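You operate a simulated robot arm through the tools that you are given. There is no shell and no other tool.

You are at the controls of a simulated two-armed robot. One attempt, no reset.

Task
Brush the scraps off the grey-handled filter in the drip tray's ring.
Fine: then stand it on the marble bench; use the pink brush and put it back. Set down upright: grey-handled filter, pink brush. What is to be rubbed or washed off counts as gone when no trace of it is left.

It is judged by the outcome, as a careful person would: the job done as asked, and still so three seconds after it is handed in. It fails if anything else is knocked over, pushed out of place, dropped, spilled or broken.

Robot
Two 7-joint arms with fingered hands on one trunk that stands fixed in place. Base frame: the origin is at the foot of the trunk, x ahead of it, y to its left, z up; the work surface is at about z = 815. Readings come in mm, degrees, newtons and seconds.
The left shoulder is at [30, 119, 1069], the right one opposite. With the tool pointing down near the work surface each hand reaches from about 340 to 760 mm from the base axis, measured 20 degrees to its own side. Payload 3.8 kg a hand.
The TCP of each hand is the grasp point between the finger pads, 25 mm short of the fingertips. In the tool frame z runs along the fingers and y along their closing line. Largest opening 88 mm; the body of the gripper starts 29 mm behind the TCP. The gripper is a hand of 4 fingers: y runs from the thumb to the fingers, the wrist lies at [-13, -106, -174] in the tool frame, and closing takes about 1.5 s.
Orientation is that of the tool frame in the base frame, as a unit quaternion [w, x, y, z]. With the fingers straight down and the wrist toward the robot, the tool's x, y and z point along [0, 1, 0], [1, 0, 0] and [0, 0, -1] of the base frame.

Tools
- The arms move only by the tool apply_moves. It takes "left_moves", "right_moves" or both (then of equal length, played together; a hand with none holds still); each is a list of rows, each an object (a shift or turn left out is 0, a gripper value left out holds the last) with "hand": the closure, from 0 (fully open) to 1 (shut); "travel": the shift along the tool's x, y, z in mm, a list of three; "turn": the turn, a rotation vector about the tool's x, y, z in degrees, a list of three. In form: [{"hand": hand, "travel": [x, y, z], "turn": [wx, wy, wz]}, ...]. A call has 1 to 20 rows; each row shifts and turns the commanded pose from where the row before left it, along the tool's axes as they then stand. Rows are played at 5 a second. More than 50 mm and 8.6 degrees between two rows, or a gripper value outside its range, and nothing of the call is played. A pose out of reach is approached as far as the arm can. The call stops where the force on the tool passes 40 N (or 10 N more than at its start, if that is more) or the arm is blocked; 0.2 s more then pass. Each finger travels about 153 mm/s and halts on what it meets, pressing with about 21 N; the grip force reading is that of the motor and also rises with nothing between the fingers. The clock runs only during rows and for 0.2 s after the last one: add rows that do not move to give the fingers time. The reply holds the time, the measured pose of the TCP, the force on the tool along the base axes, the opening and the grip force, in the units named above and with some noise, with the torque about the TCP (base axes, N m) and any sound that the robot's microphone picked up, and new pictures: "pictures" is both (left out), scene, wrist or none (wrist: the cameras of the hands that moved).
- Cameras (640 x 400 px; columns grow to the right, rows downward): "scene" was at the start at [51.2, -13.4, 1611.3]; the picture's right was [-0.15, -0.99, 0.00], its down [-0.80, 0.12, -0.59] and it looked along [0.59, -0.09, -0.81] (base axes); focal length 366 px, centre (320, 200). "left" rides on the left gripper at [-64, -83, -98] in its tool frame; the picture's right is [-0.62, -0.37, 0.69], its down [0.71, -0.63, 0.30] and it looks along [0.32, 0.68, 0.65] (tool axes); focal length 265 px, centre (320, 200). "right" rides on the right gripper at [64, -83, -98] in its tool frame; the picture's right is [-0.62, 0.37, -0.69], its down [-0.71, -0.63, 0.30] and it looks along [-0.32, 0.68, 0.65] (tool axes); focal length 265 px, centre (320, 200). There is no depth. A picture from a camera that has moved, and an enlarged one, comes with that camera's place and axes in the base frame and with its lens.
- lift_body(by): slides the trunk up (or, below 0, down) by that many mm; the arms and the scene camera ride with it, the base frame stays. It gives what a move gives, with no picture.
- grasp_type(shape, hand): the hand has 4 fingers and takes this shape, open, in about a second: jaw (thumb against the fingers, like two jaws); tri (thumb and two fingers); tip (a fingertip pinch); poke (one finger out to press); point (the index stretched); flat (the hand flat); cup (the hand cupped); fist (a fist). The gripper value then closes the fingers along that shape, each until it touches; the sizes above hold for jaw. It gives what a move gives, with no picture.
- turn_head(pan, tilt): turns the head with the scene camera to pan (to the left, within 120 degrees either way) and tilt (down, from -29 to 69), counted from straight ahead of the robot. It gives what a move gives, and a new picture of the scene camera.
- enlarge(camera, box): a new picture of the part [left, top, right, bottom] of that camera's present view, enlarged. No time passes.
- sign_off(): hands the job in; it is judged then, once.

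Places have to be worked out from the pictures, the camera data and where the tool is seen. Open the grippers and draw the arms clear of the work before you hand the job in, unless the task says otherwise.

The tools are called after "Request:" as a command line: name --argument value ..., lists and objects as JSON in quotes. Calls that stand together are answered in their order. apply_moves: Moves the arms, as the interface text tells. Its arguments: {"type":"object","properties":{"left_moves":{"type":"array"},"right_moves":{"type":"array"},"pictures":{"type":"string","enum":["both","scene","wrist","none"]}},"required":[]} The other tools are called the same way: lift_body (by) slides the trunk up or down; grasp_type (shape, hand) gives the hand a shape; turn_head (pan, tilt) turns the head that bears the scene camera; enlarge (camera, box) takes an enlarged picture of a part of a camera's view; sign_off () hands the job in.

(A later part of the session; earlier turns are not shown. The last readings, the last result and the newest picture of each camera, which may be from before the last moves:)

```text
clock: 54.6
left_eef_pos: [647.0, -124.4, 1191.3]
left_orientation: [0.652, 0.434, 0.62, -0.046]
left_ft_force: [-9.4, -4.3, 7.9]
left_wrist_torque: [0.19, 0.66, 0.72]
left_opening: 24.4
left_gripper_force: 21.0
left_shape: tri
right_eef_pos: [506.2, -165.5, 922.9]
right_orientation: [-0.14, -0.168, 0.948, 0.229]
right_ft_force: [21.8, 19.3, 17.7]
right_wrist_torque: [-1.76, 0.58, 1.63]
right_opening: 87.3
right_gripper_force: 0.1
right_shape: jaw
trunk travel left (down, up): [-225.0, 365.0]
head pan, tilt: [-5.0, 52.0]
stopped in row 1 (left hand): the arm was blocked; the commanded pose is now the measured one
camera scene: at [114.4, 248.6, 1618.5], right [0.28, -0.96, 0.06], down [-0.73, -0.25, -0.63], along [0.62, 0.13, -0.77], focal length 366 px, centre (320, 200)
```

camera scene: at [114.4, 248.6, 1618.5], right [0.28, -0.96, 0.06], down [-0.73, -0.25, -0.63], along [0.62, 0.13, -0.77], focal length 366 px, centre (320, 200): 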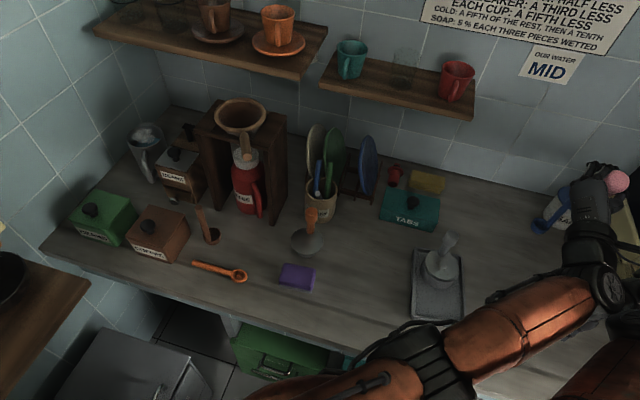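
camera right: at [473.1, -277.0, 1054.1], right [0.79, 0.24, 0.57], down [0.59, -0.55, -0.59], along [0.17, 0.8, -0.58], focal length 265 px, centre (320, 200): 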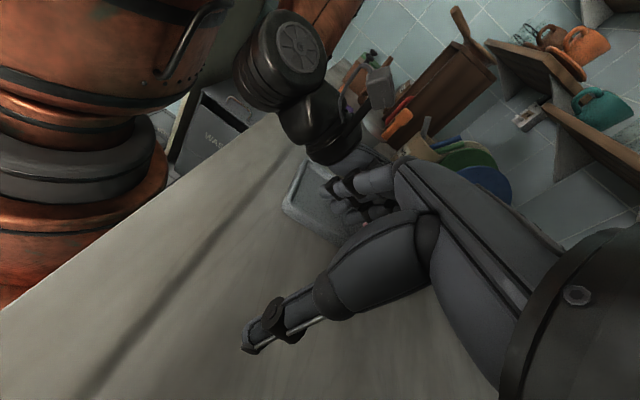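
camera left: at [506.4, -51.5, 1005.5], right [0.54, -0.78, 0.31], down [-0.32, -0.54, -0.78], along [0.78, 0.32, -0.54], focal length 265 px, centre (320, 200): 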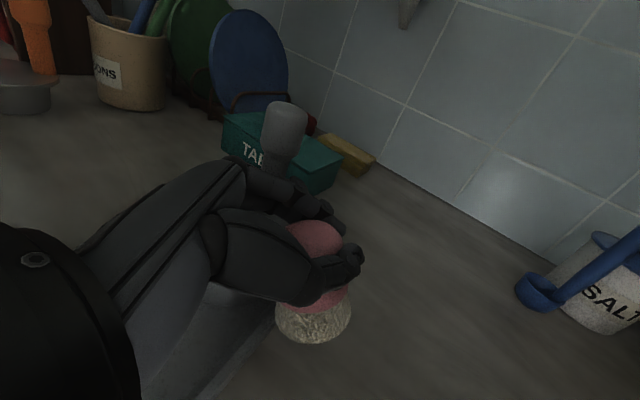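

Request:
enlarge --camera "right" --box '[0, 0, 640, 400]'

Request:
enlarge --camera "left" --box '[0, 0, 640, 400]'

Request:
enlarge --camera "scene" --box '[380, 150, 640, 400]'

```text
1.00 times, centred on (320, 200) of right (not enlarged: the box is as wide or as high as the picture)
camera zoom: at [502.8, -297.5, 978.9], right [0.7, 0.28, 0.65], down [0.7, -0.14, -0.7], along [-0.11, 0.95, -0.29], focal length 265 px, centre (320, 200)
```

zoom: 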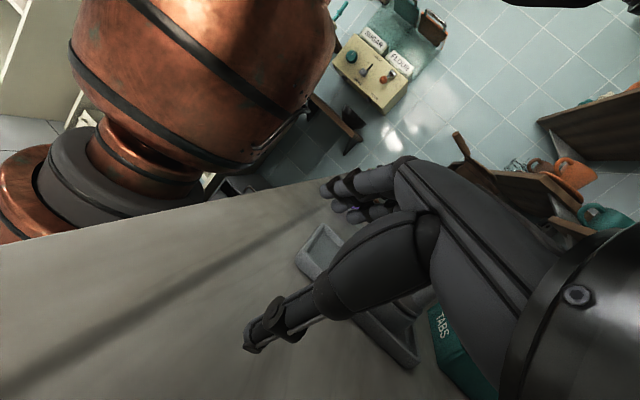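

```text
1.00 times, centred on (320, 200) of left (not enlarged: the box is as wide or as high as the picture)
camera zoom: at [507.0, -145.5, 1217.8], right [0.17, -0.96, 0.24], down [0.02, -0.24, -0.97], along [0.98, 0.17, -0.02], focal length 265 px, centre (320, 200)
```

zoom: 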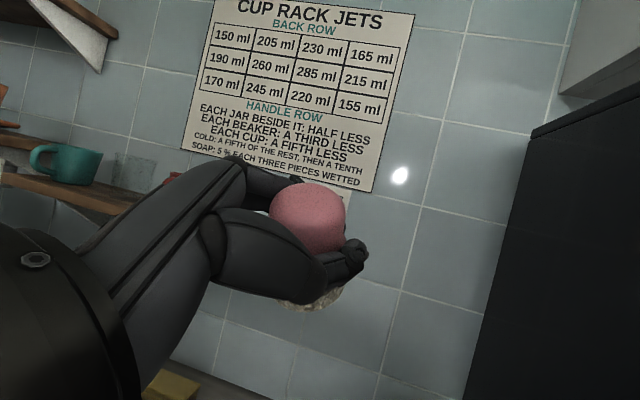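

```text
1.60 times, centred on (510, 275) of scene
camera zoom: at [114.4, 248.6, 1618.5], right [0.28, -0.96, 0.06], down [-0.73, -0.25, -0.63], along [0.62, 0.13, -0.77], focal length 585 px, centre (16, 80)
```

zoom: 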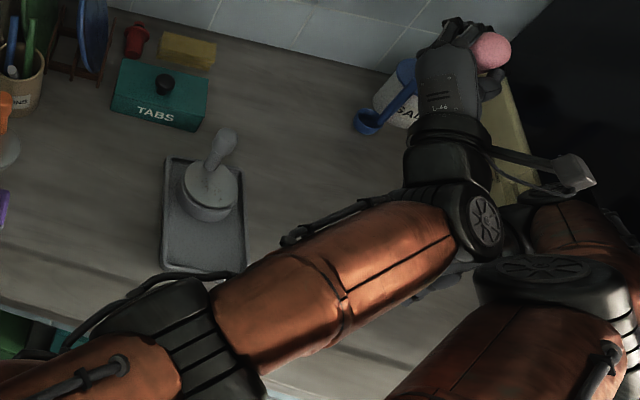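

The brush is still held and the filter still stands in the ring. I let one more rest step pass to see if the trunk has stopped.

Request:
apply_moves --left_moves '[{"hand": 0.85}]' --right_moves '[{}]' --pictures "scene"

```text
clock: 55.0
left_eef_pos: [644.6, -66.5, 1267.4]
left_orientation: [0.683, 0.314, 0.598, -0.277]
left_ft_force: [-11.5, -51.8, 21.3]
left_wrist_torque: [0.34, 1.0, 2.49]
left_opening: 24.2
left_gripper_force: 20.9
left_shape: tri
right_eef_pos: [407.1, -157.2, 878.0]
right_orientation: [-0.06, -0.269, 0.921, 0.276]
right_ft_force: [6.3, 8.0, -6.6]
right_wrist_torque: [-0.13, 0.5, 0.59]
right_opening: 87.9
right_gripper_force: 0.1
right_shape: jaw
trunk travel left (down, up): [-225.0, 365.0]
head pan, tilt: [-5.0, 52.0]
stopped in row 1 (left hand): the arm was blocked; the commanded pose is now the measured one
camera scene: at [85.8, 303.1, 1618.8], right [0.35, -0.93, 0.07], down [-0.7, -0.31, -0.64], along [0.62, 0.17, -0.76], focal length 366 px, centre (320, 200)
```

scene: 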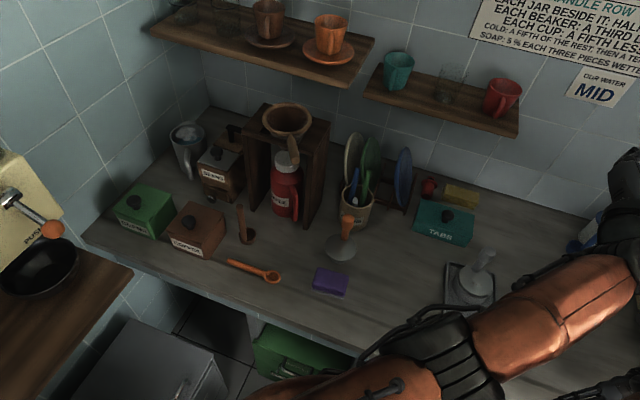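

The whole robot seems to have been shoved by the jam and is still coasting, though slowing (about 180 → 136 mm/s). I let it settle while turning the head back toward the work.

Request:
turn_head --pan -30 --tilt 50

```text
clock: 55.8
left_eef_pos: [778.6, -67.0, 1146.7]
left_orientation: [0.655, 0.345, 0.653, -0.159]
left_ft_force: [-11.5, -8.3, 11.6]
left_wrist_torque: [0.42, 0.89, 1.25]
left_opening: 23.6
left_gripper_force: 20.9
left_shape: tri
right_eef_pos: [192.9, -253.9, 765.4]
right_orientation: [-0.102, 0.055, 0.964, 0.238]
right_ft_force: [-16.9, 18.4, -16.9]
right_wrist_torque: [0.27, -0.84, -0.93]
right_opening: 87.3
right_gripper_force: 0.1
right_shape: jaw
trunk travel left (down, up): [-225.0, 365.0]
head pan, tilt: [-30.0, 50.0]
camera scene: at [249.0, 214.8, 1614.3], right [-0.12, -0.99, 0.01], down [-0.79, 0.09, -0.61], along [0.61, -0.09, -0.79], focal length 366 px, centre (320, 200)
```

scene: 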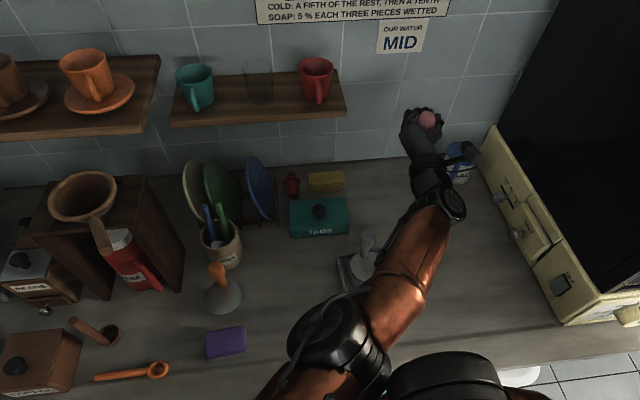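

Request:
apply_moves --left_moves '[{"hand": 0.85}]' --right_moves '[{}]' --pictures "both"

```text
clock: 56.2
left_eef_pos: [744.7, -18.5, 1155.2]
left_orientation: [0.717, 0.206, 0.657, -0.108]
left_ft_force: [1.4, 12.0, -13.4]
left_wrist_torque: [-0.13, -0.76, -1.02]
left_opening: 23.4
left_gripper_force: 20.9
left_shape: tri
right_eef_pos: [407.8, -382.6, 892.6]
right_orientation: [-0.1, 0.181, 0.972, 0.109]
right_ft_force: [6.1, 17.3, -32.5]
right_wrist_torque: [0.49, 0.43, 0.22]
right_opening: 87.1
right_gripper_force: 0.0
right_shape: jaw
trunk travel left (down, up): [-225.0, 365.0]
head pan, tilt: [-30.0, 50.0]
stopped in row 1 (left hand): the arm was blocked; the commanded pose is now the measured one
camera scene: at [162.9, 160.7, 1615.8], right [-0.1, -0.99, 0.0], down [-0.76, 0.08, -0.65], along [0.64, -0.06, -0.76], focal length 366 px, centre (320, 200)
camera right: at [332.1, -461.3, 987.1], right [0.81, -0.04, 0.58], down [0.37, -0.73, -0.57], along [0.45, 0.68, -0.58], focal length 265 px, centre (320, 200)
camera left: at [612.4, -56.3, 1201.1], right [0.4, -0.7, 0.59], down [0.09, -0.61, -0.79], along [0.91, 0.36, -0.18], focal length 265 px, centre (320, 200)
```

scene: 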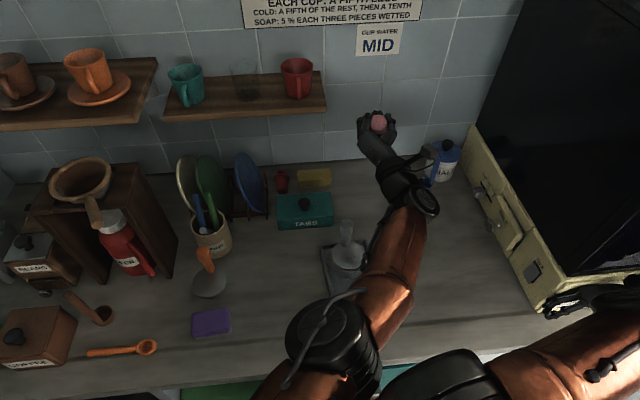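
right: 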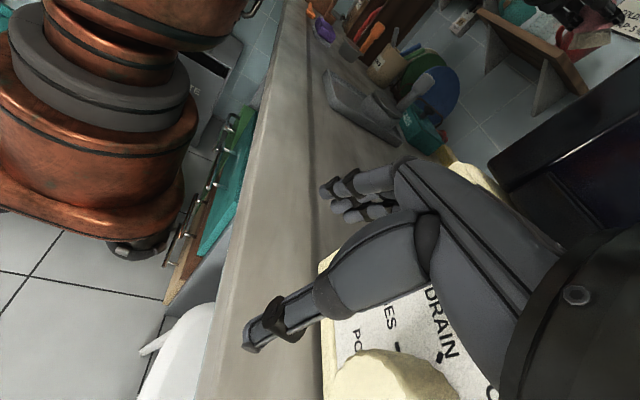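
left: 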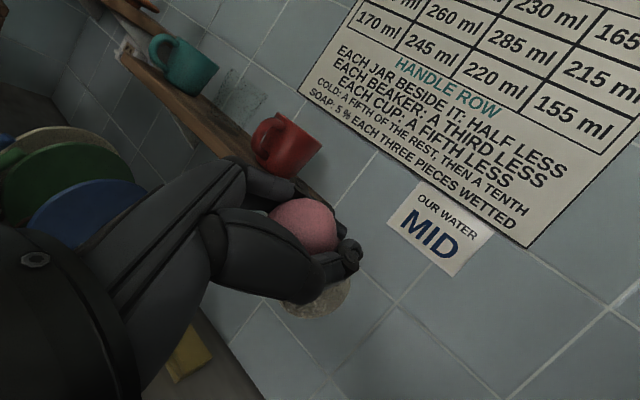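

The right hand is now near the machine's front panel and pressing down; I raise it and draw it toward the robot, leaving the left hand holding.

Request:
apply_moves --right_moves '[{"travel": [27.6, 0, -35]}, {"travel": [27.6, 0, -35]}]' --pictures "scene"

```text
clock: 56.5
left_eef_pos: [751.9, 6.1, 1191.2]
left_orientation: [0.741, 0.178, 0.632, -0.14]
left_ft_force: [-0.9, 0.9, -0.9]
left_wrist_torque: [0.01, 0.06, -0.06]
left_opening: 23.5
left_gripper_force: 21.7
left_shape: tri
right_eef_pos: [401.0, -390.4, 926.0]
right_orientation: [-0.117, 0.167, 0.978, 0.044]
right_ft_force: [0.2, 0.0, 0.7]
right_wrist_torque: [-0.07, -0.05, 0.01]
right_opening: 88.0
right_gripper_force: 0.0
right_shape: jaw
right hand out of reach, approached as far as the arm can: row 1
trunk travel left (down, up): [-225.0, 365.0]
head pan, tilt: [-30.0, 50.0]
stopped in row 1 (right hand): the force on the tool passed its limit at 130 N (the readings are from after the stop); the commanded pose is now the measured one
camera scene: at [169.6, 186.2, 1616.5], right [-0.11, -0.99, 0.01], down [-0.76, 0.08, -0.65], along [0.64, -0.08, -0.76], focal length 366 px, centre (320, 200)
```

scene: 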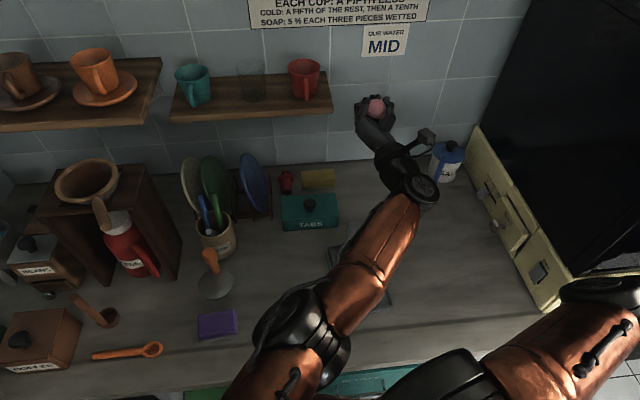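

Forces are now near zero on both hands. I take another rest step to check for stillness.

Request:
apply_moves --left_moves '[{"hand": 0.85}, {}]' --right_moves '[{}, {}]' --pictures "both"

```text
clock: 57.0
left_eef_pos: [743.6, -14.3, 1194.2]
left_orientation: [0.74, 0.184, 0.632, -0.14]
left_ft_force: [-1.6, -2.6, 3.2]
left_wrist_torque: [0.01, 0.29, 0.19]
left_opening: 23.7
left_gripper_force: 21.2
left_shape: tri
right_eef_pos: [411.9, -394.5, 934.7]
right_orientation: [-0.095, 0.139, 0.984, 0.055]
right_ft_force: [-13.4, -0.7, 4.4]
right_wrist_torque: [0.28, -0.73, 0.02]
right_opening: 88.0
right_gripper_force: 0.1
right_shape: jaw
trunk travel left (down, up): [-225.0, 365.0]
head pan, tilt: [-30.0, 50.0]
stopped in row 2 (right hand): the arm was blocked; the commanded pose is now the measured one
camera scene: at [167.5, 178.5, 1616.8], right [-0.11, -0.99, 0.0], down [-0.76, 0.08, -0.65], along [0.64, -0.07, -0.76], focal length 366 px, centre (320, 200)
camera right: at [344.8, -470.6, 1036.6], right [0.81, 0.1, 0.58], down [0.44, -0.75, -0.49], along [0.39, 0.66, -0.65], focal length 265 px, centre (320, 200)
camera left: at [609.6, -46.9, 1236.8], right [0.35, -0.66, 0.67], down [0.11, -0.68, -0.72], along [0.93, 0.32, -0.17], focal length 265 px, centre (320, 200)
```

scene: 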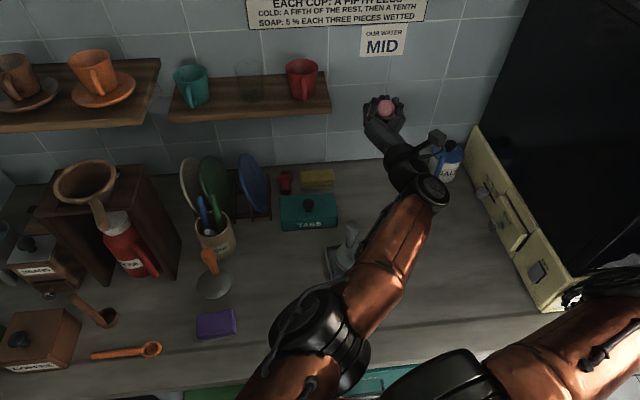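
right: 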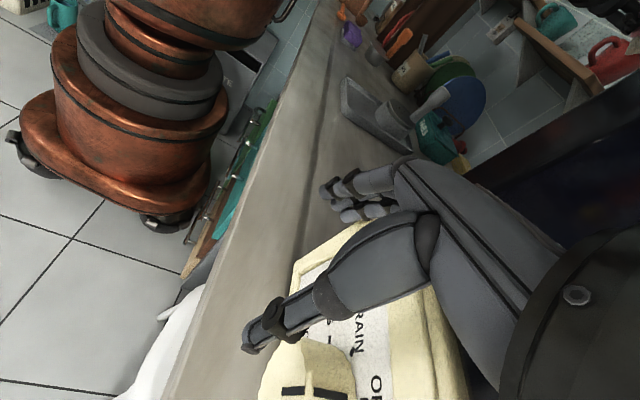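
left: 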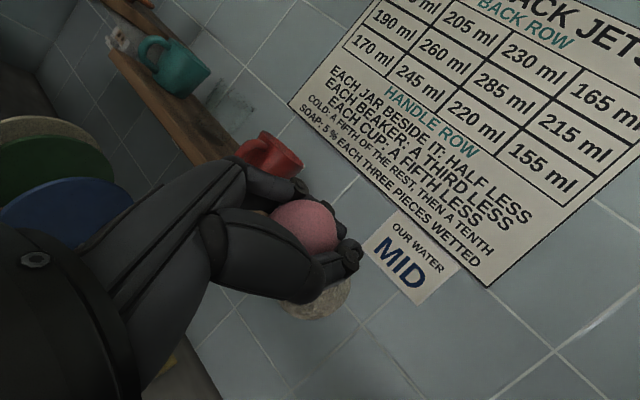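

The robot has come nearly to rest, though its base has been displaced (about [100, 200], turned ~24° left). Objects on the bench all still look in place. I gently raise the right hand away from the machine's panel.

Request:
apply_moves --right_moves '[{"travel": [4, 1.6, -19.5]}, {}]' --pictures "wrist"

```text
clock: 57.4
left_eef_pos: [751.6, -13.0, 1187.3]
left_orientation: [0.74, 0.177, 0.632, -0.148]
left_ft_force: [3.1, -0.9, -3.0]
left_wrist_torque: [-0.04, -0.24, -0.09]
left_opening: 23.3
left_gripper_force: 20.8
left_shape: tri
right_eef_pos: [396.9, -399.9, 934.7]
right_orientation: [-0.123, 0.165, 0.977, 0.057]
right_ft_force: [-1.4, -0.6, 0.9]
right_wrist_torque: [0.02, -0.03, -0.04]
right_opening: 87.8
right_gripper_force: 0.1
right_shape: jaw
trunk travel left (down, up): [-225.0, 365.0]
head pan, tilt: [-30.0, 50.0]
stopped in row 1 (right hand): the arm was blocked; the commanded pose is now the measured one
camera right: at [331.7, -473.3, 1040.2], right [0.84, 0.05, 0.53], down [0.37, -0.77, -0.52], along [0.38, 0.64, -0.67], focal length 265 px, centre (320, 200)
```

right: 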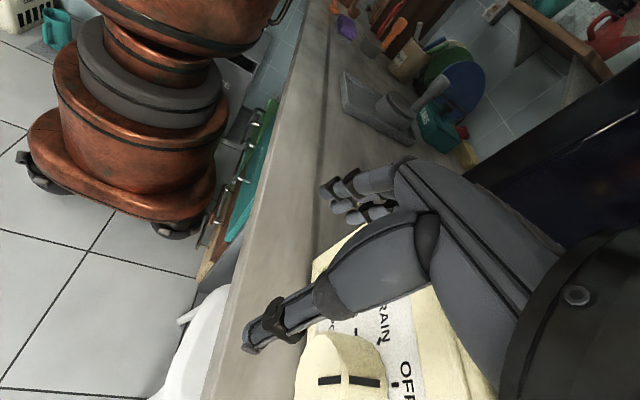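

The right arm is nearly fully stretched toward the right; bringing the hand left (+y) along the bench front should unload it. I try that in small steps.

Request:
apply_moves --right_moves '[{"travel": [10, 19, -2]}, {"travel": [10, 19, -2]}, {}]' --pictures "both"

```text
clock: 58.2
left_eef_pos: [750.3, -14.3, 1189.6]
left_orientation: [0.739, 0.18, 0.634, -0.143]
left_ft_force: [0.0, -0.7, 0.3]
left_wrist_torque: [0.03, 0.0, 0.04]
left_opening: 23.6
left_gripper_force: 20.8
left_shape: tri
right_eef_pos: [395.9, -398.4, 931.4]
right_orientation: [-0.126, 0.17, 0.976, 0.057]
right_ft_force: [0.0, 0.3, -0.3]
right_wrist_torque: [0.01, 0.01, -0.04]
right_opening: 87.8
right_gripper_force: 0.1
right_shape: jaw
right hand out of reach, approached as far as the arm can: row 1, 2
trunk travel left (down, up): [-225.0, 365.0]
head pan, tilt: [-30.0, 50.0]
camera scene: at [176.7, 176.2, 1616.2], right [-0.1, -0.99, 0.0], down [-0.76, 0.08, -0.64], along [0.64, -0.06, -0.77], focal length 366 px, centre (320, 200)
camera right: at [331.5, -472.1, 1037.9], right [0.85, 0.04, 0.53], down [0.36, -0.77, -0.53], along [0.39, 0.64, -0.67], focal length 265 px, centre (320, 200)
```

scene: 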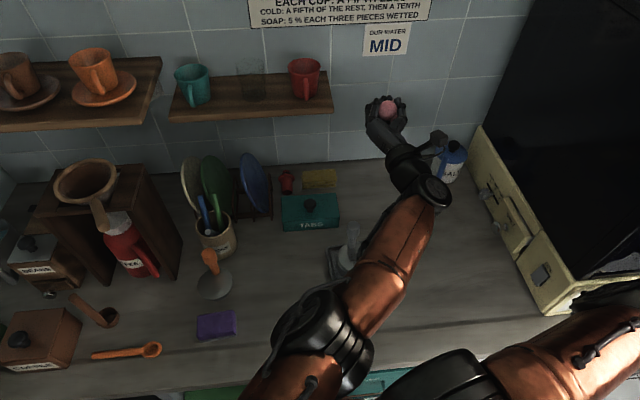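
right: 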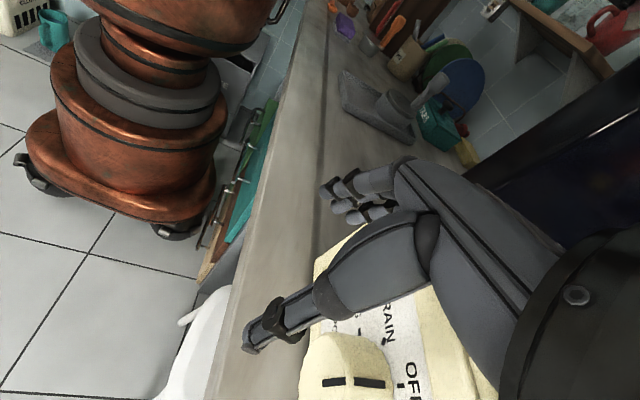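

Everything is at rest now. The right arm is at full stretch with its wrist on the far side; turning the hand back (about its own axis) brings the wrist nearer the robot and should free it. I do this in small steps.

Request:
apply_moves --right_moves '[{"turn": [0, 0, 6]}, {"turn": [0, 0, 6]}, {"turn": [0, 0, 6]}, {}]' --pictures "wrist"

```text
clock: 58.7
left_eef_pos: [745.3, -22.0, 1191.8]
left_orientation: [0.738, 0.181, 0.633, -0.149]
left_ft_force: [0.9, -0.6, -0.1]
left_wrist_torque: [0.0, 0.0, 0.02]
left_opening: 23.1
left_gripper_force: 21.1
left_shape: tri
right_eef_pos: [384.1, -412.6, 931.5]
right_orientation: [-0.143, 0.242, 0.959, 0.045]
right_ft_force: [0.2, -0.1, -1.8]
right_wrist_torque: [0.05, -0.03, -0.05]
right_opening: 88.0
right_gripper_force: 0.1
right_shape: jaw
right hand out of reach, approached as far as the arm can: row 2
trunk travel left (down, up): [-225.0, 365.0]
head pan, tilt: [-30.0, 50.0]
stopped in row 2 (right hand): the arm was blocked; the commanded pose is now the measured one
camera right: at [314.5, -471.6, 1042.3], right [0.87, -0.06, 0.49], down [0.22, -0.83, -0.51], along [0.43, 0.56, -0.71], focal length 265 px, centre (320, 200)
```

right: 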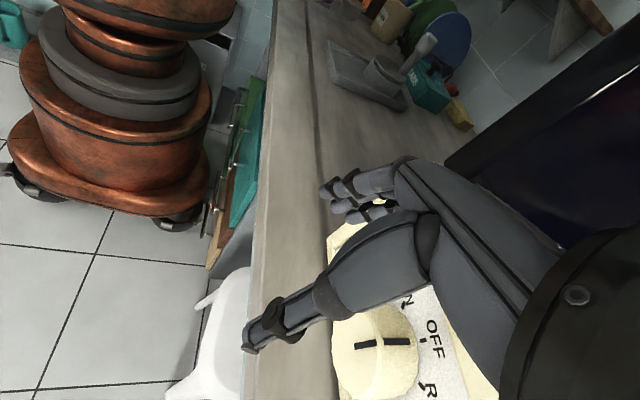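

I turn the head to look at the right arm and see what is holding it.

Request:
turn_head --pan -85 --tilt 45

```text
clock: 60.0
left_eef_pos: [746.2, -19.3, 1190.7]
left_orientation: [0.738, 0.181, 0.634, -0.147]
left_ft_force: [0.6, 1.3, -0.2]
left_wrist_torque: [-0.03, 0.03, 0.02]
left_opening: 23.3
left_gripper_force: 21.0
left_shape: tri
right_eef_pos: [382.0, -410.0, 929.7]
right_orientation: [-0.15, 0.238, 0.959, 0.04]
right_ft_force: [-0.3, 0.4, -0.3]
right_wrist_torque: [-0.03, 0.0, 0.03]
right_opening: 87.8
right_gripper_force: 0.0
right_shape: jaw
trunk travel left (down, up): [-225.0, 365.0]
head pan, tilt: [-85.0, 45.0]
camera scene: at [139.6, 113.4, 1623.1], right [-0.87, -0.49, 0.0], down [-0.35, 0.62, -0.71], along [0.35, -0.62, -0.71], focal length 366 px, centre (320, 200)
```

scene: 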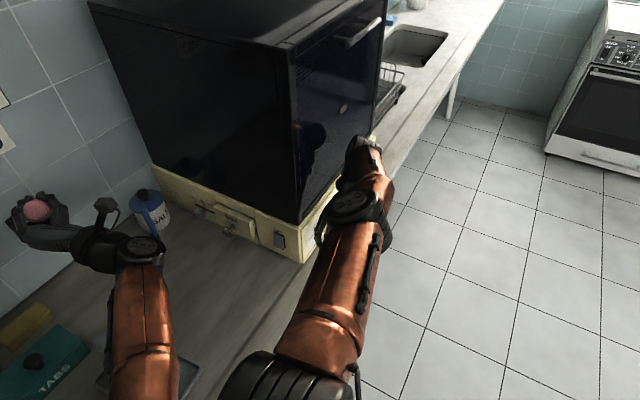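

The right arm lies stretched in front of the machine, touching nothing forcefully; I'll leave it there and do the rest with the left hand, which can reach the tray from here. I turn the head back to the work.

Request:
turn_head --pan -32 --tilt 52

Request:
enlarge --camera "left" --box '[200, 140, 420, 340]'

```text
clock: 61.2
left_eef_pos: [746.1, -22.5, 1189.8]
left_orientation: [0.737, 0.181, 0.634, -0.147]
left_ft_force: [-0.2, 0.5, 0.6]
left_wrist_torque: [-0.01, -0.02, 0.0]
left_opening: 23.3
left_gripper_force: 20.9
left_shape: tri
right_eef_pos: [381.9, -410.0, 929.5]
right_orientation: [-0.149, 0.238, 0.959, 0.04]
right_ft_force: [-0.5, 0.3, -0.7]
right_wrist_torque: [0.01, -0.03, 0.0]
right_opening: 88.0
right_gripper_force: 0.1
right_shape: jaw
trunk travel left (down, up): [-225.0, 365.0]
head pan, tilt: [-32.0, 52.0]
camera scene: at [174.3, 174.1, 1613.5], right [-0.14, -0.99, 0.0], down [-0.78, 0.11, -0.62], along [0.61, -0.08, -0.79], focal length 366 px, centre (320, 200)
```

scene: 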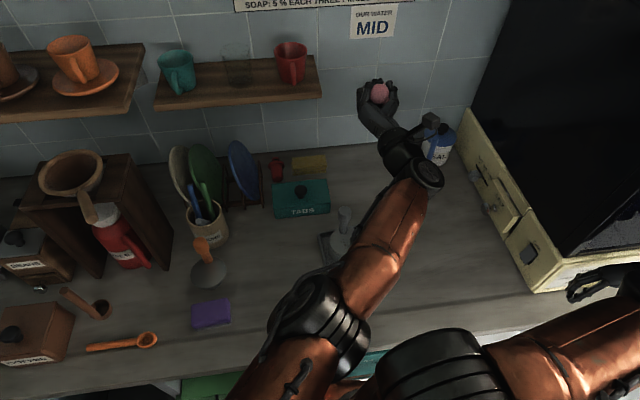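

```text
2.00 times, centred on (310, 240) of left
camera zoom: at [612.4, -51.7, 1234.9], right [0.35, -0.65, 0.67], down [0.1, -0.69, -0.72], along [0.93, 0.32, -0.18], focal length 531 px, centre (340, 120)
```

zoom: 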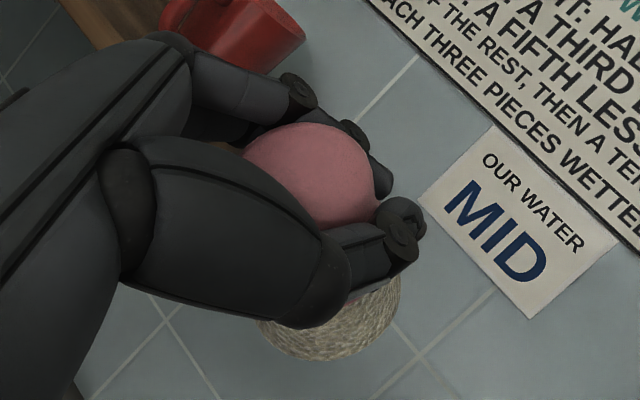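

The brush has pivoted in the grip: its axis now makes ~45° with the fingers (bristles at tool ≈ (36, 0, 32)), still firmly held. I draw the left hand back from the wall, staying high over the tray.

Request:
apply_moves --left_moves '[{"hand": 0.9, "travel": [13.4, -0.2, -22.9]}, {"travel": [13.4, -0.2, -22.9]}, {"travel": [13.4, -0.2, -22.9]}, {"travel": [13.4, -0.2, -22.9]}, {}]'

```text
clock: 61.5
left_eef_pos: [742.3, -27.7, 1181.0]
left_orientation: [0.736, 0.182, 0.634, -0.152]
left_ft_force: [1.3, 7.8, -6.5]
left_wrist_torque: [0.08, -0.38, -0.38]
left_opening: 23.3
left_gripper_force: 21.3
left_shape: tri
left hand out of reach, approached as far as the arm can: row 1
right_eef_pos: [375.3, -412.0, 928.5]
right_orientation: [-0.148, 0.243, 0.958, 0.045]
right_ft_force: [1.0, 0.4, 0.3]
right_wrist_torque: [-0.02, 0.07, 0.01]
right_opening: 88.0
right_gripper_force: 0.1
right_shape: jaw
trunk travel left (down, up): [-225.0, 365.0]
head pan, tilt: [-32.0, 52.0]
stopped in row 1 (right hand): the arm was blocked; the commanded pose is now the measured one
camera scene: at [174.6, 173.2, 1613.5], right [-0.13, -0.99, 0.0], down [-0.78, 0.11, -0.62], along [0.61, -0.08, -0.79], focal length 366 px, centre (320, 200)
camera left: at [608.0, -55.7, 1225.9], right [0.35, -0.65, 0.68], down [0.09, -0.69, -0.71], along [0.93, 0.31, -0.18], focal length 265 px, centre (320, 200)
```

scene: 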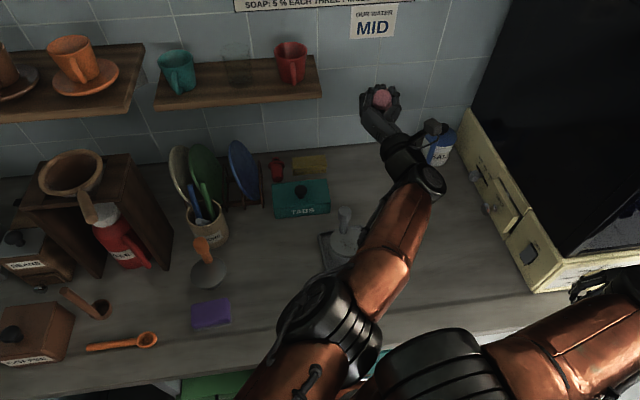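
left: 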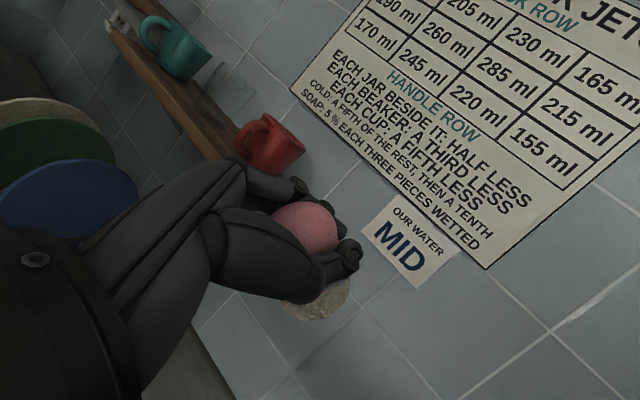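

The call was cut short by the right arm's leftover target. I repeat the left-hand retreat in smaller steps now that the right arm's target equals its actual pose.

Request:
apply_moves --left_moves '[{"hand": 0.9, "travel": [6.7, 0, -11.5]}, {"travel": [6.7, 0, -11.5]}, {"travel": [6.7, 0, -11.5]}, {}]' --pictures "none"

```text
clock: 61.9
left_eef_pos: [736.4, -33.5, 1177.4]
left_orientation: [0.736, 0.183, 0.631, -0.162]
left_ft_force: [0.2, 0.1, -0.6]
left_wrist_torque: [0.0, 0.0, 0.04]
left_opening: 23.6
left_gripper_force: 20.9
left_shape: tri
left hand out of reach, approached as far as the arm can: row 1
right_eef_pos: [365.7, -415.4, 932.0]
right_orientation: [-0.146, 0.253, 0.956, 0.04]
right_ft_force: [-0.2, 0.0, -0.7]
right_wrist_torque: [0.03, -0.02, -0.02]
right_opening: 87.9
right_gripper_force: 0.0
right_shape: jaw
trunk travel left (down, up): [-225.0, 365.0]
head pan, tilt: [-32.0, 52.0]
stopped in row 1 (right hand): the arm was blocked; the commanded pose is now the measured one
```

The base creeps back slightly whenever the right arm yields, so its jam seems to be what holds the robot displaced. I let the right hand yield toward the robot's side (−x, −y), away from the machine, and watch the response.

Request:
apply_moves --right_moves '[{"travel": [17.8, -27.9, 5.5]}, {}]' --left_moves '[{"hand": 0.9}, {}]' --pictures "scene"

```text
clock: 62.2
left_eef_pos: [739.3, -32.3, 1172.9]
left_orientation: [0.737, 0.182, 0.629, -0.166]
left_ft_force: [-2.3, -13.1, 5.1]
left_wrist_torque: [-0.16, 0.36, 0.7]
left_opening: 23.5
left_gripper_force: 21.3
left_shape: tri
right_eef_pos: [354.6, -422.1, 929.6]
right_orientation: [-0.149, 0.265, 0.952, 0.038]
right_ft_force: [8.9, 9.2, -2.4]
right_wrist_torque: [-0.48, 0.77, 0.55]
right_opening: 87.8
right_gripper_force: 0.1
right_shape: jaw
right hand out of reach, approached as far as the arm can: row 1
trunk travel left (down, up): [-225.0, 365.0]
head pan, tilt: [-32.0, 52.0]
stopped in row 1 (right hand): the arm was blocked; the commanded pose is now the measured one
camera scene: at [177.0, 174.8, 1613.4], right [-0.13, -0.99, 0.0], down [-0.78, 0.11, -0.61], along [0.61, -0.08, -0.79], focal length 366 px, centre (320, 200)
```

scene: 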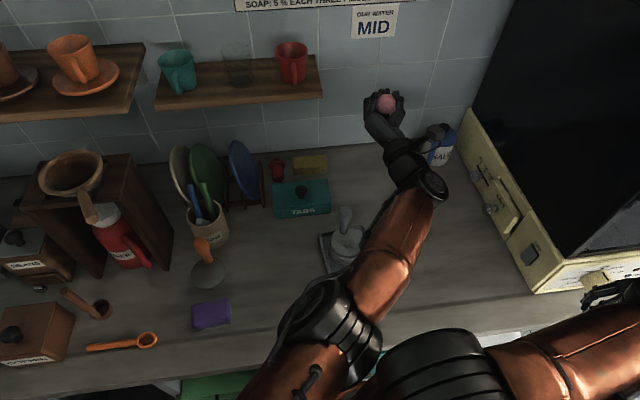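

The base itself is static now; the right arm is at full (straight) stretch, so purely inward moves stall. I try an inward-and-upward move combined with turning the hand.

Request:
apply_moves --right_moves '[{"travel": [27.3, 13.9, -17.7], "turn": [0, 0, 6]}, {"travel": [27.3, 13.9, -17.7], "turn": [0, 0, 6]}, {}]' --left_moves '[{"hand": 0.9}, {}, {}]' --pictures "none"

```text
clock: 62.5
left_eef_pos: [728.6, -45.6, 1182.4]
left_orientation: [0.74, 0.185, 0.622, -0.177]
left_ft_force: [-11.1, -27.4, 17.2]
left_wrist_torque: [-0.29, 1.3, 1.62]
left_opening: 23.5
left_gripper_force: 20.7
left_shape: tri
right_eef_pos: [331.6, -451.7, 952.7]
right_orientation: [-0.128, 0.325, 0.937, 0.007]
right_ft_force: [3.3, 1.4, 0.9]
right_wrist_torque: [-0.15, 0.18, 0.09]
right_opening: 87.9
right_gripper_force: 0.1
right_shape: jaw
trunk travel left (down, up): [-225.0, 365.0]
head pan, tilt: [-32.0, 52.0]
stopped in row 1 (right hand): the arm was blocked; the commanded pose is now the measured one
```

Request:
enlarge --camera "scene" --box '[0, 0, 640, 400]'

Request:
enlarge --camera "right" --box '[0, 0, 640, 400]'

Request:
enlarge --camera "left" --box '[0, 0, 640, 400]'

```text
1.00 times, centred on (320, 200) of scene (not enlarged: the box is as wide or as high as the picture)
camera zoom: at [172.5, 174.8, 1613.6], right [-0.14, -0.99, 0.0], down [-0.78, 0.11, -0.62], along [0.61, -0.08, -0.79], focal length 366 px, centre (320, 200)
```

zoom: 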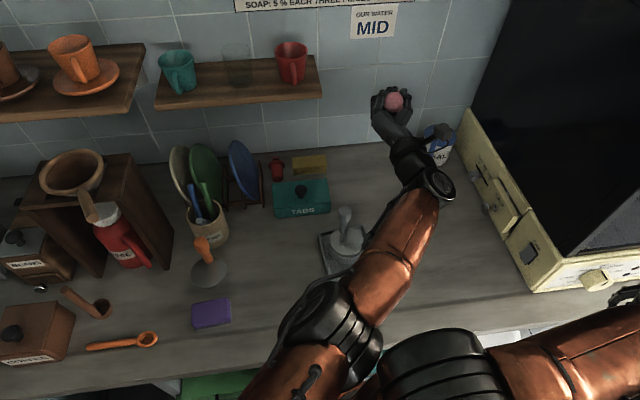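

```text
1.00 times, centred on (320, 200) of right (not enlarged: the box is as wide or as high as the picture)
camera zoom: at [255.5, -487.5, 1070.0], right [0.86, -0.15, 0.49], down [0.08, -0.9, -0.42], along [0.51, 0.4, -0.76], focal length 265 px, centre (320, 200)
```

zoom: 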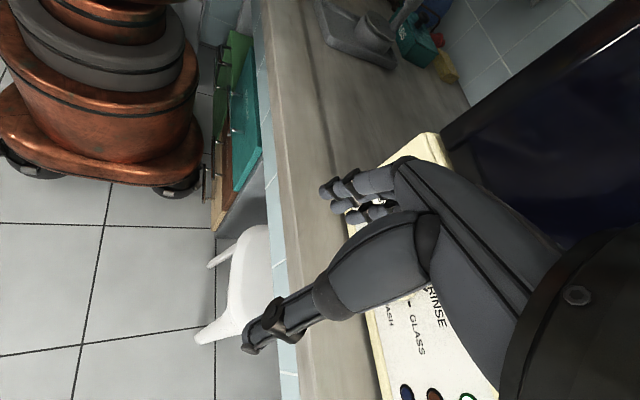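

```text
1.00 times, centred on (320, 200) of left (not enlarged: the box is as wide or as high as the picture)
camera zoom: at [593.8, -67.4, 1225.9], right [0.31, -0.64, 0.7], down [0.07, -0.72, -0.69], along [0.95, 0.26, -0.18], focal length 265 px, centre (320, 200)
```

zoom: 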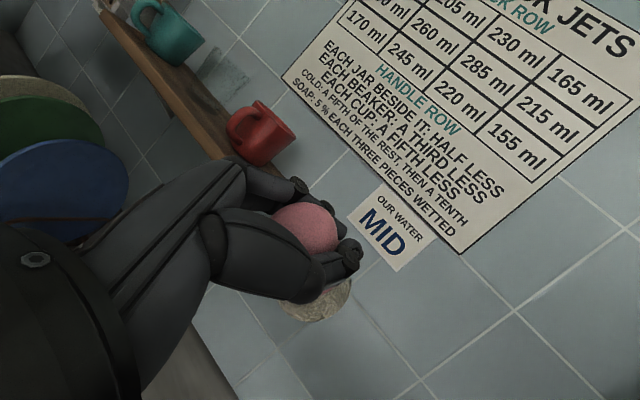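

The base camera has not moved, so the robot is standing still again. I try very small left-hand steps (10 mm each) back toward the tray to see whether they are followed.

Request:
apply_moves --left_moves '[{"hand": 0.9}, {"travel": [0.4, 2, -4.7]}, {"travel": [0.4, 2, -4.7]}, {"travel": [0.4, 2, -4.7]}, {"travel": [0.4, 2, -4.7]}, {}]' --pictures "none"

```text
clock: 62.8
left_eef_pos: [739.4, -30.9, 1171.4]
left_orientation: [0.735, 0.179, 0.633, -0.164]
left_ft_force: [0.9, -1.2, -0.4]
left_wrist_torque: [-0.02, -0.03, 0.05]
left_opening: 23.0
left_gripper_force: 21.2
left_shape: tri
right_eef_pos: [326.0, -453.1, 954.8]
right_orientation: [-0.129, 0.332, 0.935, 0.006]
right_ft_force: [4.2, -1.3, -1.5]
right_wrist_torque: [0.05, 0.25, 0.08]
right_opening: 87.9
right_gripper_force: 0.1
right_shape: jaw
trunk travel left (down, up): [-225.0, 365.0]
head pan, tilt: [-32.0, 52.0]
stopped in row 1 (right hand): the arm was blocked; the commanded pose is now the measured one
```

I let things settle with a small head turn, then test a pure hold.

Request:
turn_head --pan -34 --tilt 52

Request:
apply_moves --left_moves '[{"hand": 0.9}, {}, {}]' --right_moves '[{}, {}, {}]' --pictures "none"

```text
clock: 63.5
left_eef_pos: [740.6, -27.9, 1165.3]
left_orientation: [0.734, 0.176, 0.636, -0.163]
left_ft_force: [1.4, 1.6, -4.0]
left_wrist_torque: [-0.04, -0.31, -0.22]
left_opening: 23.1
left_gripper_force: 21.2
left_shape: tri
right_eef_pos: [325.5, -453.4, 952.2]
right_orientation: [-0.128, 0.326, 0.937, 0.007]
right_ft_force: [-3.0, 1.9, 2.2]
right_wrist_torque: [-0.11, -0.26, 0.01]
right_opening: 87.9
right_gripper_force: 0.2
right_shape: jaw
trunk travel left (down, up): [-225.0, 365.0]
head pan, tilt: [-34.0, 52.0]
camera scene: at [173.8, 171.1, 1613.4], right [-0.17, -0.99, 0.0], down [-0.78, 0.13, -0.62], along [0.61, -0.1, -0.79], focal length 366 px, centre (320, 200)
```

scene: 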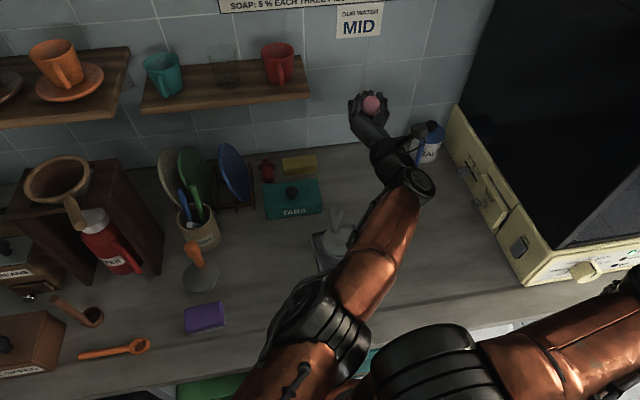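

```text
clock: 64.3
left_eef_pos: [740.3, -28.2, 1165.6]
left_orientation: [0.732, 0.179, 0.638, -0.159]
left_ft_force: [-0.4, 0.2, 0.5]
left_wrist_torque: [0.0, 0.08, 0.04]
left_opening: 22.9
left_gripper_force: 21.4
left_shape: tri
right_eef_pos: [325.4, -454.3, 953.7]
right_orientation: [-0.129, 0.33, 0.935, 0.005]
right_ft_force: [-2.2, 0.3, 1.1]
right_wrist_torque: [-0.06, -0.11, -0.04]
right_opening: 88.2
right_gripper_force: 0.1
right_shape: jaw
trunk travel left (down, up): [-225.0, 365.0]
head pan, tilt: [-34.0, 52.0]
```

Both arms now hold still without complaint. I try small left-hand steps (5 mm per row) back toward the tray.

Request:
apply_moves --left_moves '[{"hand": 0.9, "travel": [0.4, 2, -4.7]}, {"travel": [0.4, 2, -4.7]}, {"travel": [0.4, 2, -4.7]}, {"travel": [0.4, 2, -4.7]}, {"travel": [0.4, 2, -4.7]}, {"travel": [0.4, 2, -4.7]}, {}]' --pictures "none"

```text
clock: 64.6
left_eef_pos: [740.7, -25.0, 1161.3]
left_orientation: [0.734, 0.177, 0.634, -0.165]
left_ft_force: [3.7, -1.7, 2.7]
left_wrist_torque: [-0.01, 0.09, -0.05]
left_opening: 23.0
left_gripper_force: 21.2
left_shape: tri
right_eef_pos: [319.6, -457.0, 953.4]
right_orientation: [-0.126, 0.338, 0.933, 0.007]
right_ft_force: [1.2, 0.8, 1.4]
right_wrist_torque: [-0.09, 0.0, 0.07]
right_opening: 88.0
right_gripper_force: 0.2
right_shape: jaw
trunk travel left (down, up): [-225.0, 365.0]
head pan, tilt: [-34.0, 52.0]
stopped in row 1 (left hand): the arm was blocked; the commanded pose is now the measured one
```

Request:
apply_moves --left_moves '[{"hand": 0.9, "travel": [10.7, 18.4, -40.2]}]' --pictures "scene"

```text
clock: 65.1
left_eef_pos: [747.4, 3.2, 1140.7]
left_orientation: [0.732, 0.164, 0.645, -0.148]
left_ft_force: [-0.5, 1.3, -0.5]
left_wrist_torque: [0.0, 0.02, -0.02]
left_opening: 23.1
left_gripper_force: 20.7
left_shape: tri
left hand out of reach, approached as far as the arm can: row 1
right_eef_pos: [306.2, -458.7, 955.2]
right_orientation: [-0.127, 0.343, 0.931, 0.008]
right_ft_force: [-0.6, -0.3, -0.5]
right_wrist_torque: [-0.01, 0.07, -0.01]
right_opening: 88.0
right_gripper_force: 0.0
right_shape: jaw
trunk travel left (down, up): [-225.0, 365.0]
head pan, tilt: [-34.0, 52.0]
stopped in row 1 (left hand): the arm was blocked; the commanded pose is now the measured one
camera scene: at [170.9, 170.7, 1613.6], right [-0.17, -0.99, 0.0], down [-0.78, 0.13, -0.62], along [0.61, -0.1, -0.79], focal length 366 px, centre (320, 200)
```

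scene: 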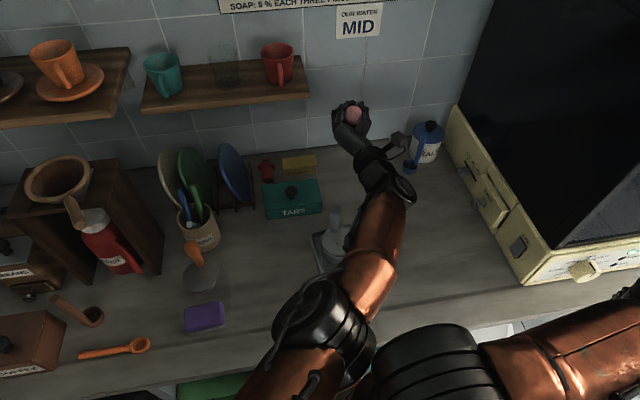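

Moving the hand to its own side (left) works, while retracting straight back does not — the arm is at its cross-body limit. I continue sweeping the left hand leftward in front of the robot.

Request:
apply_moves --left_moves '[{"hand": 0.9, "travel": [6, 29.7, -30.7]}, {"travel": [6, 29.7, -30.7]}, {}]' --pictures "scene"

```text
clock: 65.5
left_eef_pos: [742.8, -18.9, 1140.9]
left_orientation: [0.732, 0.185, 0.634, -0.166]
left_ft_force: [0.4, 0.1, -0.4]
left_wrist_torque: [0.04, 0.0, 0.02]
left_opening: 23.1
left_gripper_force: 21.2
left_shape: tri
left hand out of reach, approached as far as the arm can: row 1, 2
right_eef_pos: [302.7, -458.6, 956.7]
right_orientation: [-0.125, 0.342, 0.931, 0.009]
right_ft_force: [3.5, -0.1, -0.7]
right_wrist_torque: [0.05, 0.26, 0.11]
right_opening: 88.1
right_gripper_force: 0.1
right_shape: jaw
trunk travel left (down, up): [-225.0, 365.0]
head pan, tilt: [-34.0, 52.0]
stopped in row 2 (left hand): the arm was blocked; the commanded pose is now the measured one
camera scene: at [171.6, 171.0, 1613.6], right [-0.17, -0.99, 0.0], down [-0.78, 0.13, -0.62], along [0.61, -0.1, -0.79], focal length 366 px, centre (320, 200)
```

scene: 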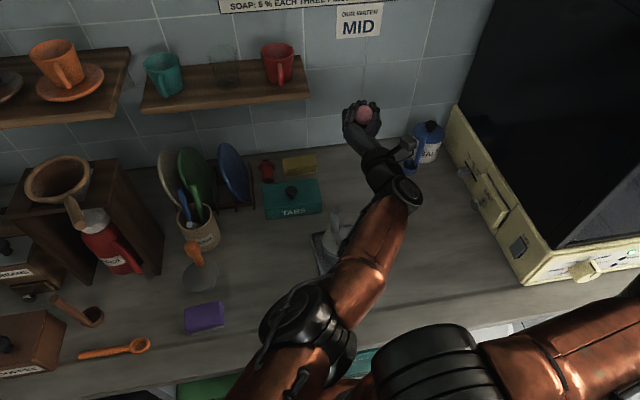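

The left arm cannot retract across the body from this displaced base. The right arm's wrist is bent to its limit (hand pointing back inward); I unbend it by pivoting the right hand about its wrist so it points straight down, clear of everything in front of the bench.

Request:
apply_moves --right_moves '[{"travel": [-19, -17.5, 12], "turn": [5.9, -5.1, 1.8]}, {}]' --left_moves '[{"hand": 0.9}, {}]' --pictures "none"

```text
clock: 66.1
left_eef_pos: [743.0, -15.4, 1144.3]
left_orientation: [0.731, 0.182, 0.637, -0.162]
left_ft_force: [1.4, 17.4, -3.6]
left_wrist_torque: [0.23, -0.23, -1.14]
left_opening: 22.9
left_gripper_force: 20.9
left_shape: tri
right_eef_pos: [298.0, -480.4, 941.5]
right_orientation: [-0.101, 0.353, 0.929, -0.054]
right_ft_force: [1.2, 0.2, 0.0]
right_wrist_torque: [-0.03, 0.05, 0.02]
right_opening: 88.1
right_gripper_force: 0.0
right_shape: jaw
trunk travel left (down, up): [-225.0, 365.0]
head pan, tilt: [-34.0, 52.0]
stopped in row 2 (left hand): the arm was blocked; the commanded pose is now the measured one
```

That step was followed as commanded. I continue pivoting the right hand about its wrist.

Request:
apply_moves --right_moves '[{"travel": [-19, -17.4, 12], "turn": [5.9, -5.2, 1.8]}, {"travel": [-19, -17.4, 9], "turn": [5.9, -5.2, 1.8]}, {"travel": [-19, -17.4, 6], "turn": [5.9, -5.2, 1.8]}, {}]' --pictures "none"

```text
clock: 66.6
left_eef_pos: [743.4, -21.6, 1141.8]
left_orientation: [0.731, 0.182, 0.635, -0.172]
left_ft_force: [-0.2, 0.6, -0.8]
left_wrist_torque: [0.01, 0.0, 0.0]
left_opening: 23.2
left_gripper_force: 21.2
left_shape: tri
right_eef_pos: [287.2, -522.6, 929.9]
right_orientation: [-0.068, 0.372, 0.914, -0.149]
right_ft_force: [1.3, -0.2, -1.7]
right_wrist_torque: [0.0, 0.22, 0.05]
right_opening: 88.0
right_gripper_force: 0.1
right_shape: jaw
trunk travel left (down, up): [-225.0, 365.0]
head pan, tilt: [-34.0, 52.0]
stopped in row 2 (left hand): the arm was blocked; the commanded pose is now the measured one
```

The right hand now points nearly straight down from its wrist. I try bringing it inward (left, +y) along the front of the bench.

Request:
apply_moves --right_moves '[{"travel": [21, 20.4, -6.7]}, {"travel": [21, 20.4, -6.7]}, {}]' --pictures "none"

```text
clock: 67.2
left_eef_pos: [738.4, -31.6, 1146.6]
left_orientation: [0.731, 0.188, 0.634, -0.17]
left_ft_force: [-3.4, -3.0, 4.5]
left_wrist_torque: [0.04, 0.36, 0.32]
left_opening: 23.0
left_gripper_force: 21.4
left_shape: tri
right_eef_pos: [275.5, -528.1, 928.6]
right_orientation: [-0.068, 0.381, 0.91, -0.151]
right_ft_force: [0.1, -0.8, -0.1]
right_wrist_torque: [0.06, 0.08, -0.03]
right_opening: 87.8
right_gripper_force: 0.2
right_shape: jaw
right hand out of reach, approached as far as the arm can: row 1, 2
trunk travel left (down, up): [-225.0, 365.0]
head pan, tilt: [-34.0, 52.0]
stopped in row 2 (right hand): the arm was blocked; the commanded pose is now the measured one
```

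Request:
turn_head --pan -85 --tilt 45

```text
clock: 68.3
left_eef_pos: [740.9, -31.7, 1143.3]
left_orientation: [0.73, 0.183, 0.633, -0.179]
left_ft_force: [1.4, 3.4, -5.4]
left_wrist_torque: [-0.04, -0.28, -0.29]
left_opening: 23.1
left_gripper_force: 20.2
left_shape: tri
right_eef_pos: [284.1, -524.7, 923.9]
right_orientation: [-0.069, 0.376, 0.912, -0.147]
right_ft_force: [1.0, -0.1, -1.5]
right_wrist_torque: [-0.01, 0.1, -0.04]
right_opening: 87.8
right_gripper_force: 0.1
right_shape: jaw
trunk travel left (down, up): [-225.0, 365.0]
head pan, tilt: [-85.0, 45.0]
camera scene: at [141.7, 110.8, 1622.8], right [-0.87, -0.49, 0.0], down [-0.35, 0.62, -0.71], along [0.34, -0.62, -0.71], focal length 366 px, centre (320, 200)
```

scene: 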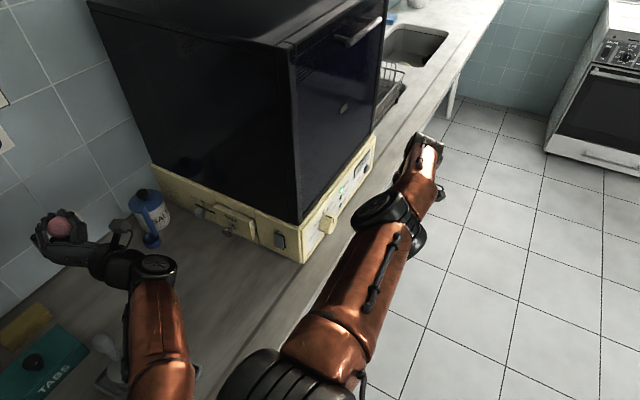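

Both arms are near singular postures. I test how the left hand responds to a simple upward step.

Request:
turn_head --pan -34 --tilt 45

Request:
apply_moves --left_moves '[{"hand": 0.9, "travel": [-10, 0, 0]}, {"travel": [-10, 0, 0]}, {"travel": [-10, 0, 0]}, {}]' --pictures "none"

```text
clock: 69.5
left_eef_pos: [739.5, -26.5, 1144.1]
left_orientation: [0.732, 0.183, 0.632, -0.178]
left_ft_force: [-1.9, -4.4, 4.4]
left_wrist_torque: [-0.04, 0.21, 0.2]
left_opening: 23.0
left_gripper_force: 21.0
left_shape: tri
right_eef_pos: [275.0, -523.1, 931.4]
right_orientation: [-0.069, 0.372, 0.914, -0.148]
right_ft_force: [-3.2, 1.5, 4.8]
right_wrist_torque: [-0.13, -0.38, 0.04]
right_opening: 87.9
right_gripper_force: 0.1
right_shape: jaw
trunk travel left (down, up): [-225.0, 365.0]
head pan, tilt: [-34.0, 45.0]
camera scene: at [179.7, 172.1, 1623.2], right [-0.17, -0.99, 0.0], down [-0.7, 0.12, -0.71], along [0.7, -0.12, -0.71], focal length 366 px, centre (320, 200)
```

scene: 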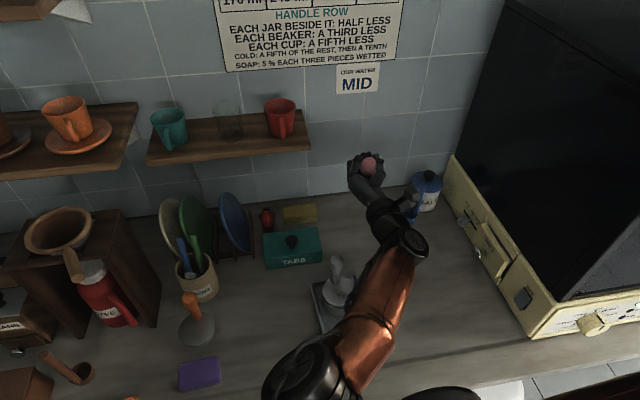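

```text
clock: 70.0
left_eef_pos: [737.4, -34.3, 1152.2]
left_orientation: [0.731, 0.183, 0.632, -0.18]
left_ft_force: [0.0, 0.2, -0.1]
left_wrist_torque: [0.02, 0.04, -0.02]
left_opening: 23.0
left_gripper_force: 20.8
left_shape: tri
right_eef_pos: [268.7, -526.3, 928.0]
right_orientation: [-0.069, 0.383, 0.909, -0.151]
right_ft_force: [-0.6, -0.2, 0.7]
right_wrist_torque: [0.0, -0.09, 0.0]
right_opening: 87.9
right_gripper_force: 0.1
right_shape: jaw
trunk travel left (down, up): [-225.0, 365.0]
head pan, tilt: [-34.0, 45.0]
stopped in row 2 (left hand): the arm was blocked; the commanded pose is now the measured one
```

The robot sways a little, which trips the stop. I try very slow steps (2 mm per row) for the left hand back toward the tray.

Request:
apply_moves --left_moves '[{"hand": 0.9}, {"travel": [0.3, 0.7, -1.85]}, {"travel": [0.3, 0.7, -1.85]}, {"travel": [0.3, 0.7, -1.85]}, {"travel": [0.3, 0.7, -1.85]}, {"travel": [0.3, 0.7, -1.85]}, {"travel": [0.3, 0.7, -1.85]}, {"travel": [0.3, 0.7, -1.85]}, {"travel": [0.3, 0.7, -1.85]}, {"travel": [0.3, 0.7, -1.85]}, {"travel": [0.3, 0.7, -1.85]}, {}]' --pictures "none"

```text
clock: 70.7
left_eef_pos: [749.8, -6.1, 1135.5]
left_orientation: [0.724, 0.157, 0.648, -0.175]
left_ft_force: [18.0, 16.6, 0.5]
left_wrist_torque: [0.11, 0.0, -1.27]
left_opening: 23.2
left_gripper_force: 21.0
left_shape: tri
right_eef_pos: [261.3, -527.2, 926.0]
right_orientation: [-0.07, 0.388, 0.907, -0.149]
right_ft_force: [2.0, -3.0, -2.2]
right_wrist_torque: [0.24, 0.18, -0.04]
right_opening: 87.6
right_gripper_force: 0.0
right_shape: jaw
trunk travel left (down, up): [-225.0, 365.0]
head pan, tilt: [-34.0, 45.0]
stopped in row 3 (left hand): the arm was blocked; the commanded pose is now the measured one
```

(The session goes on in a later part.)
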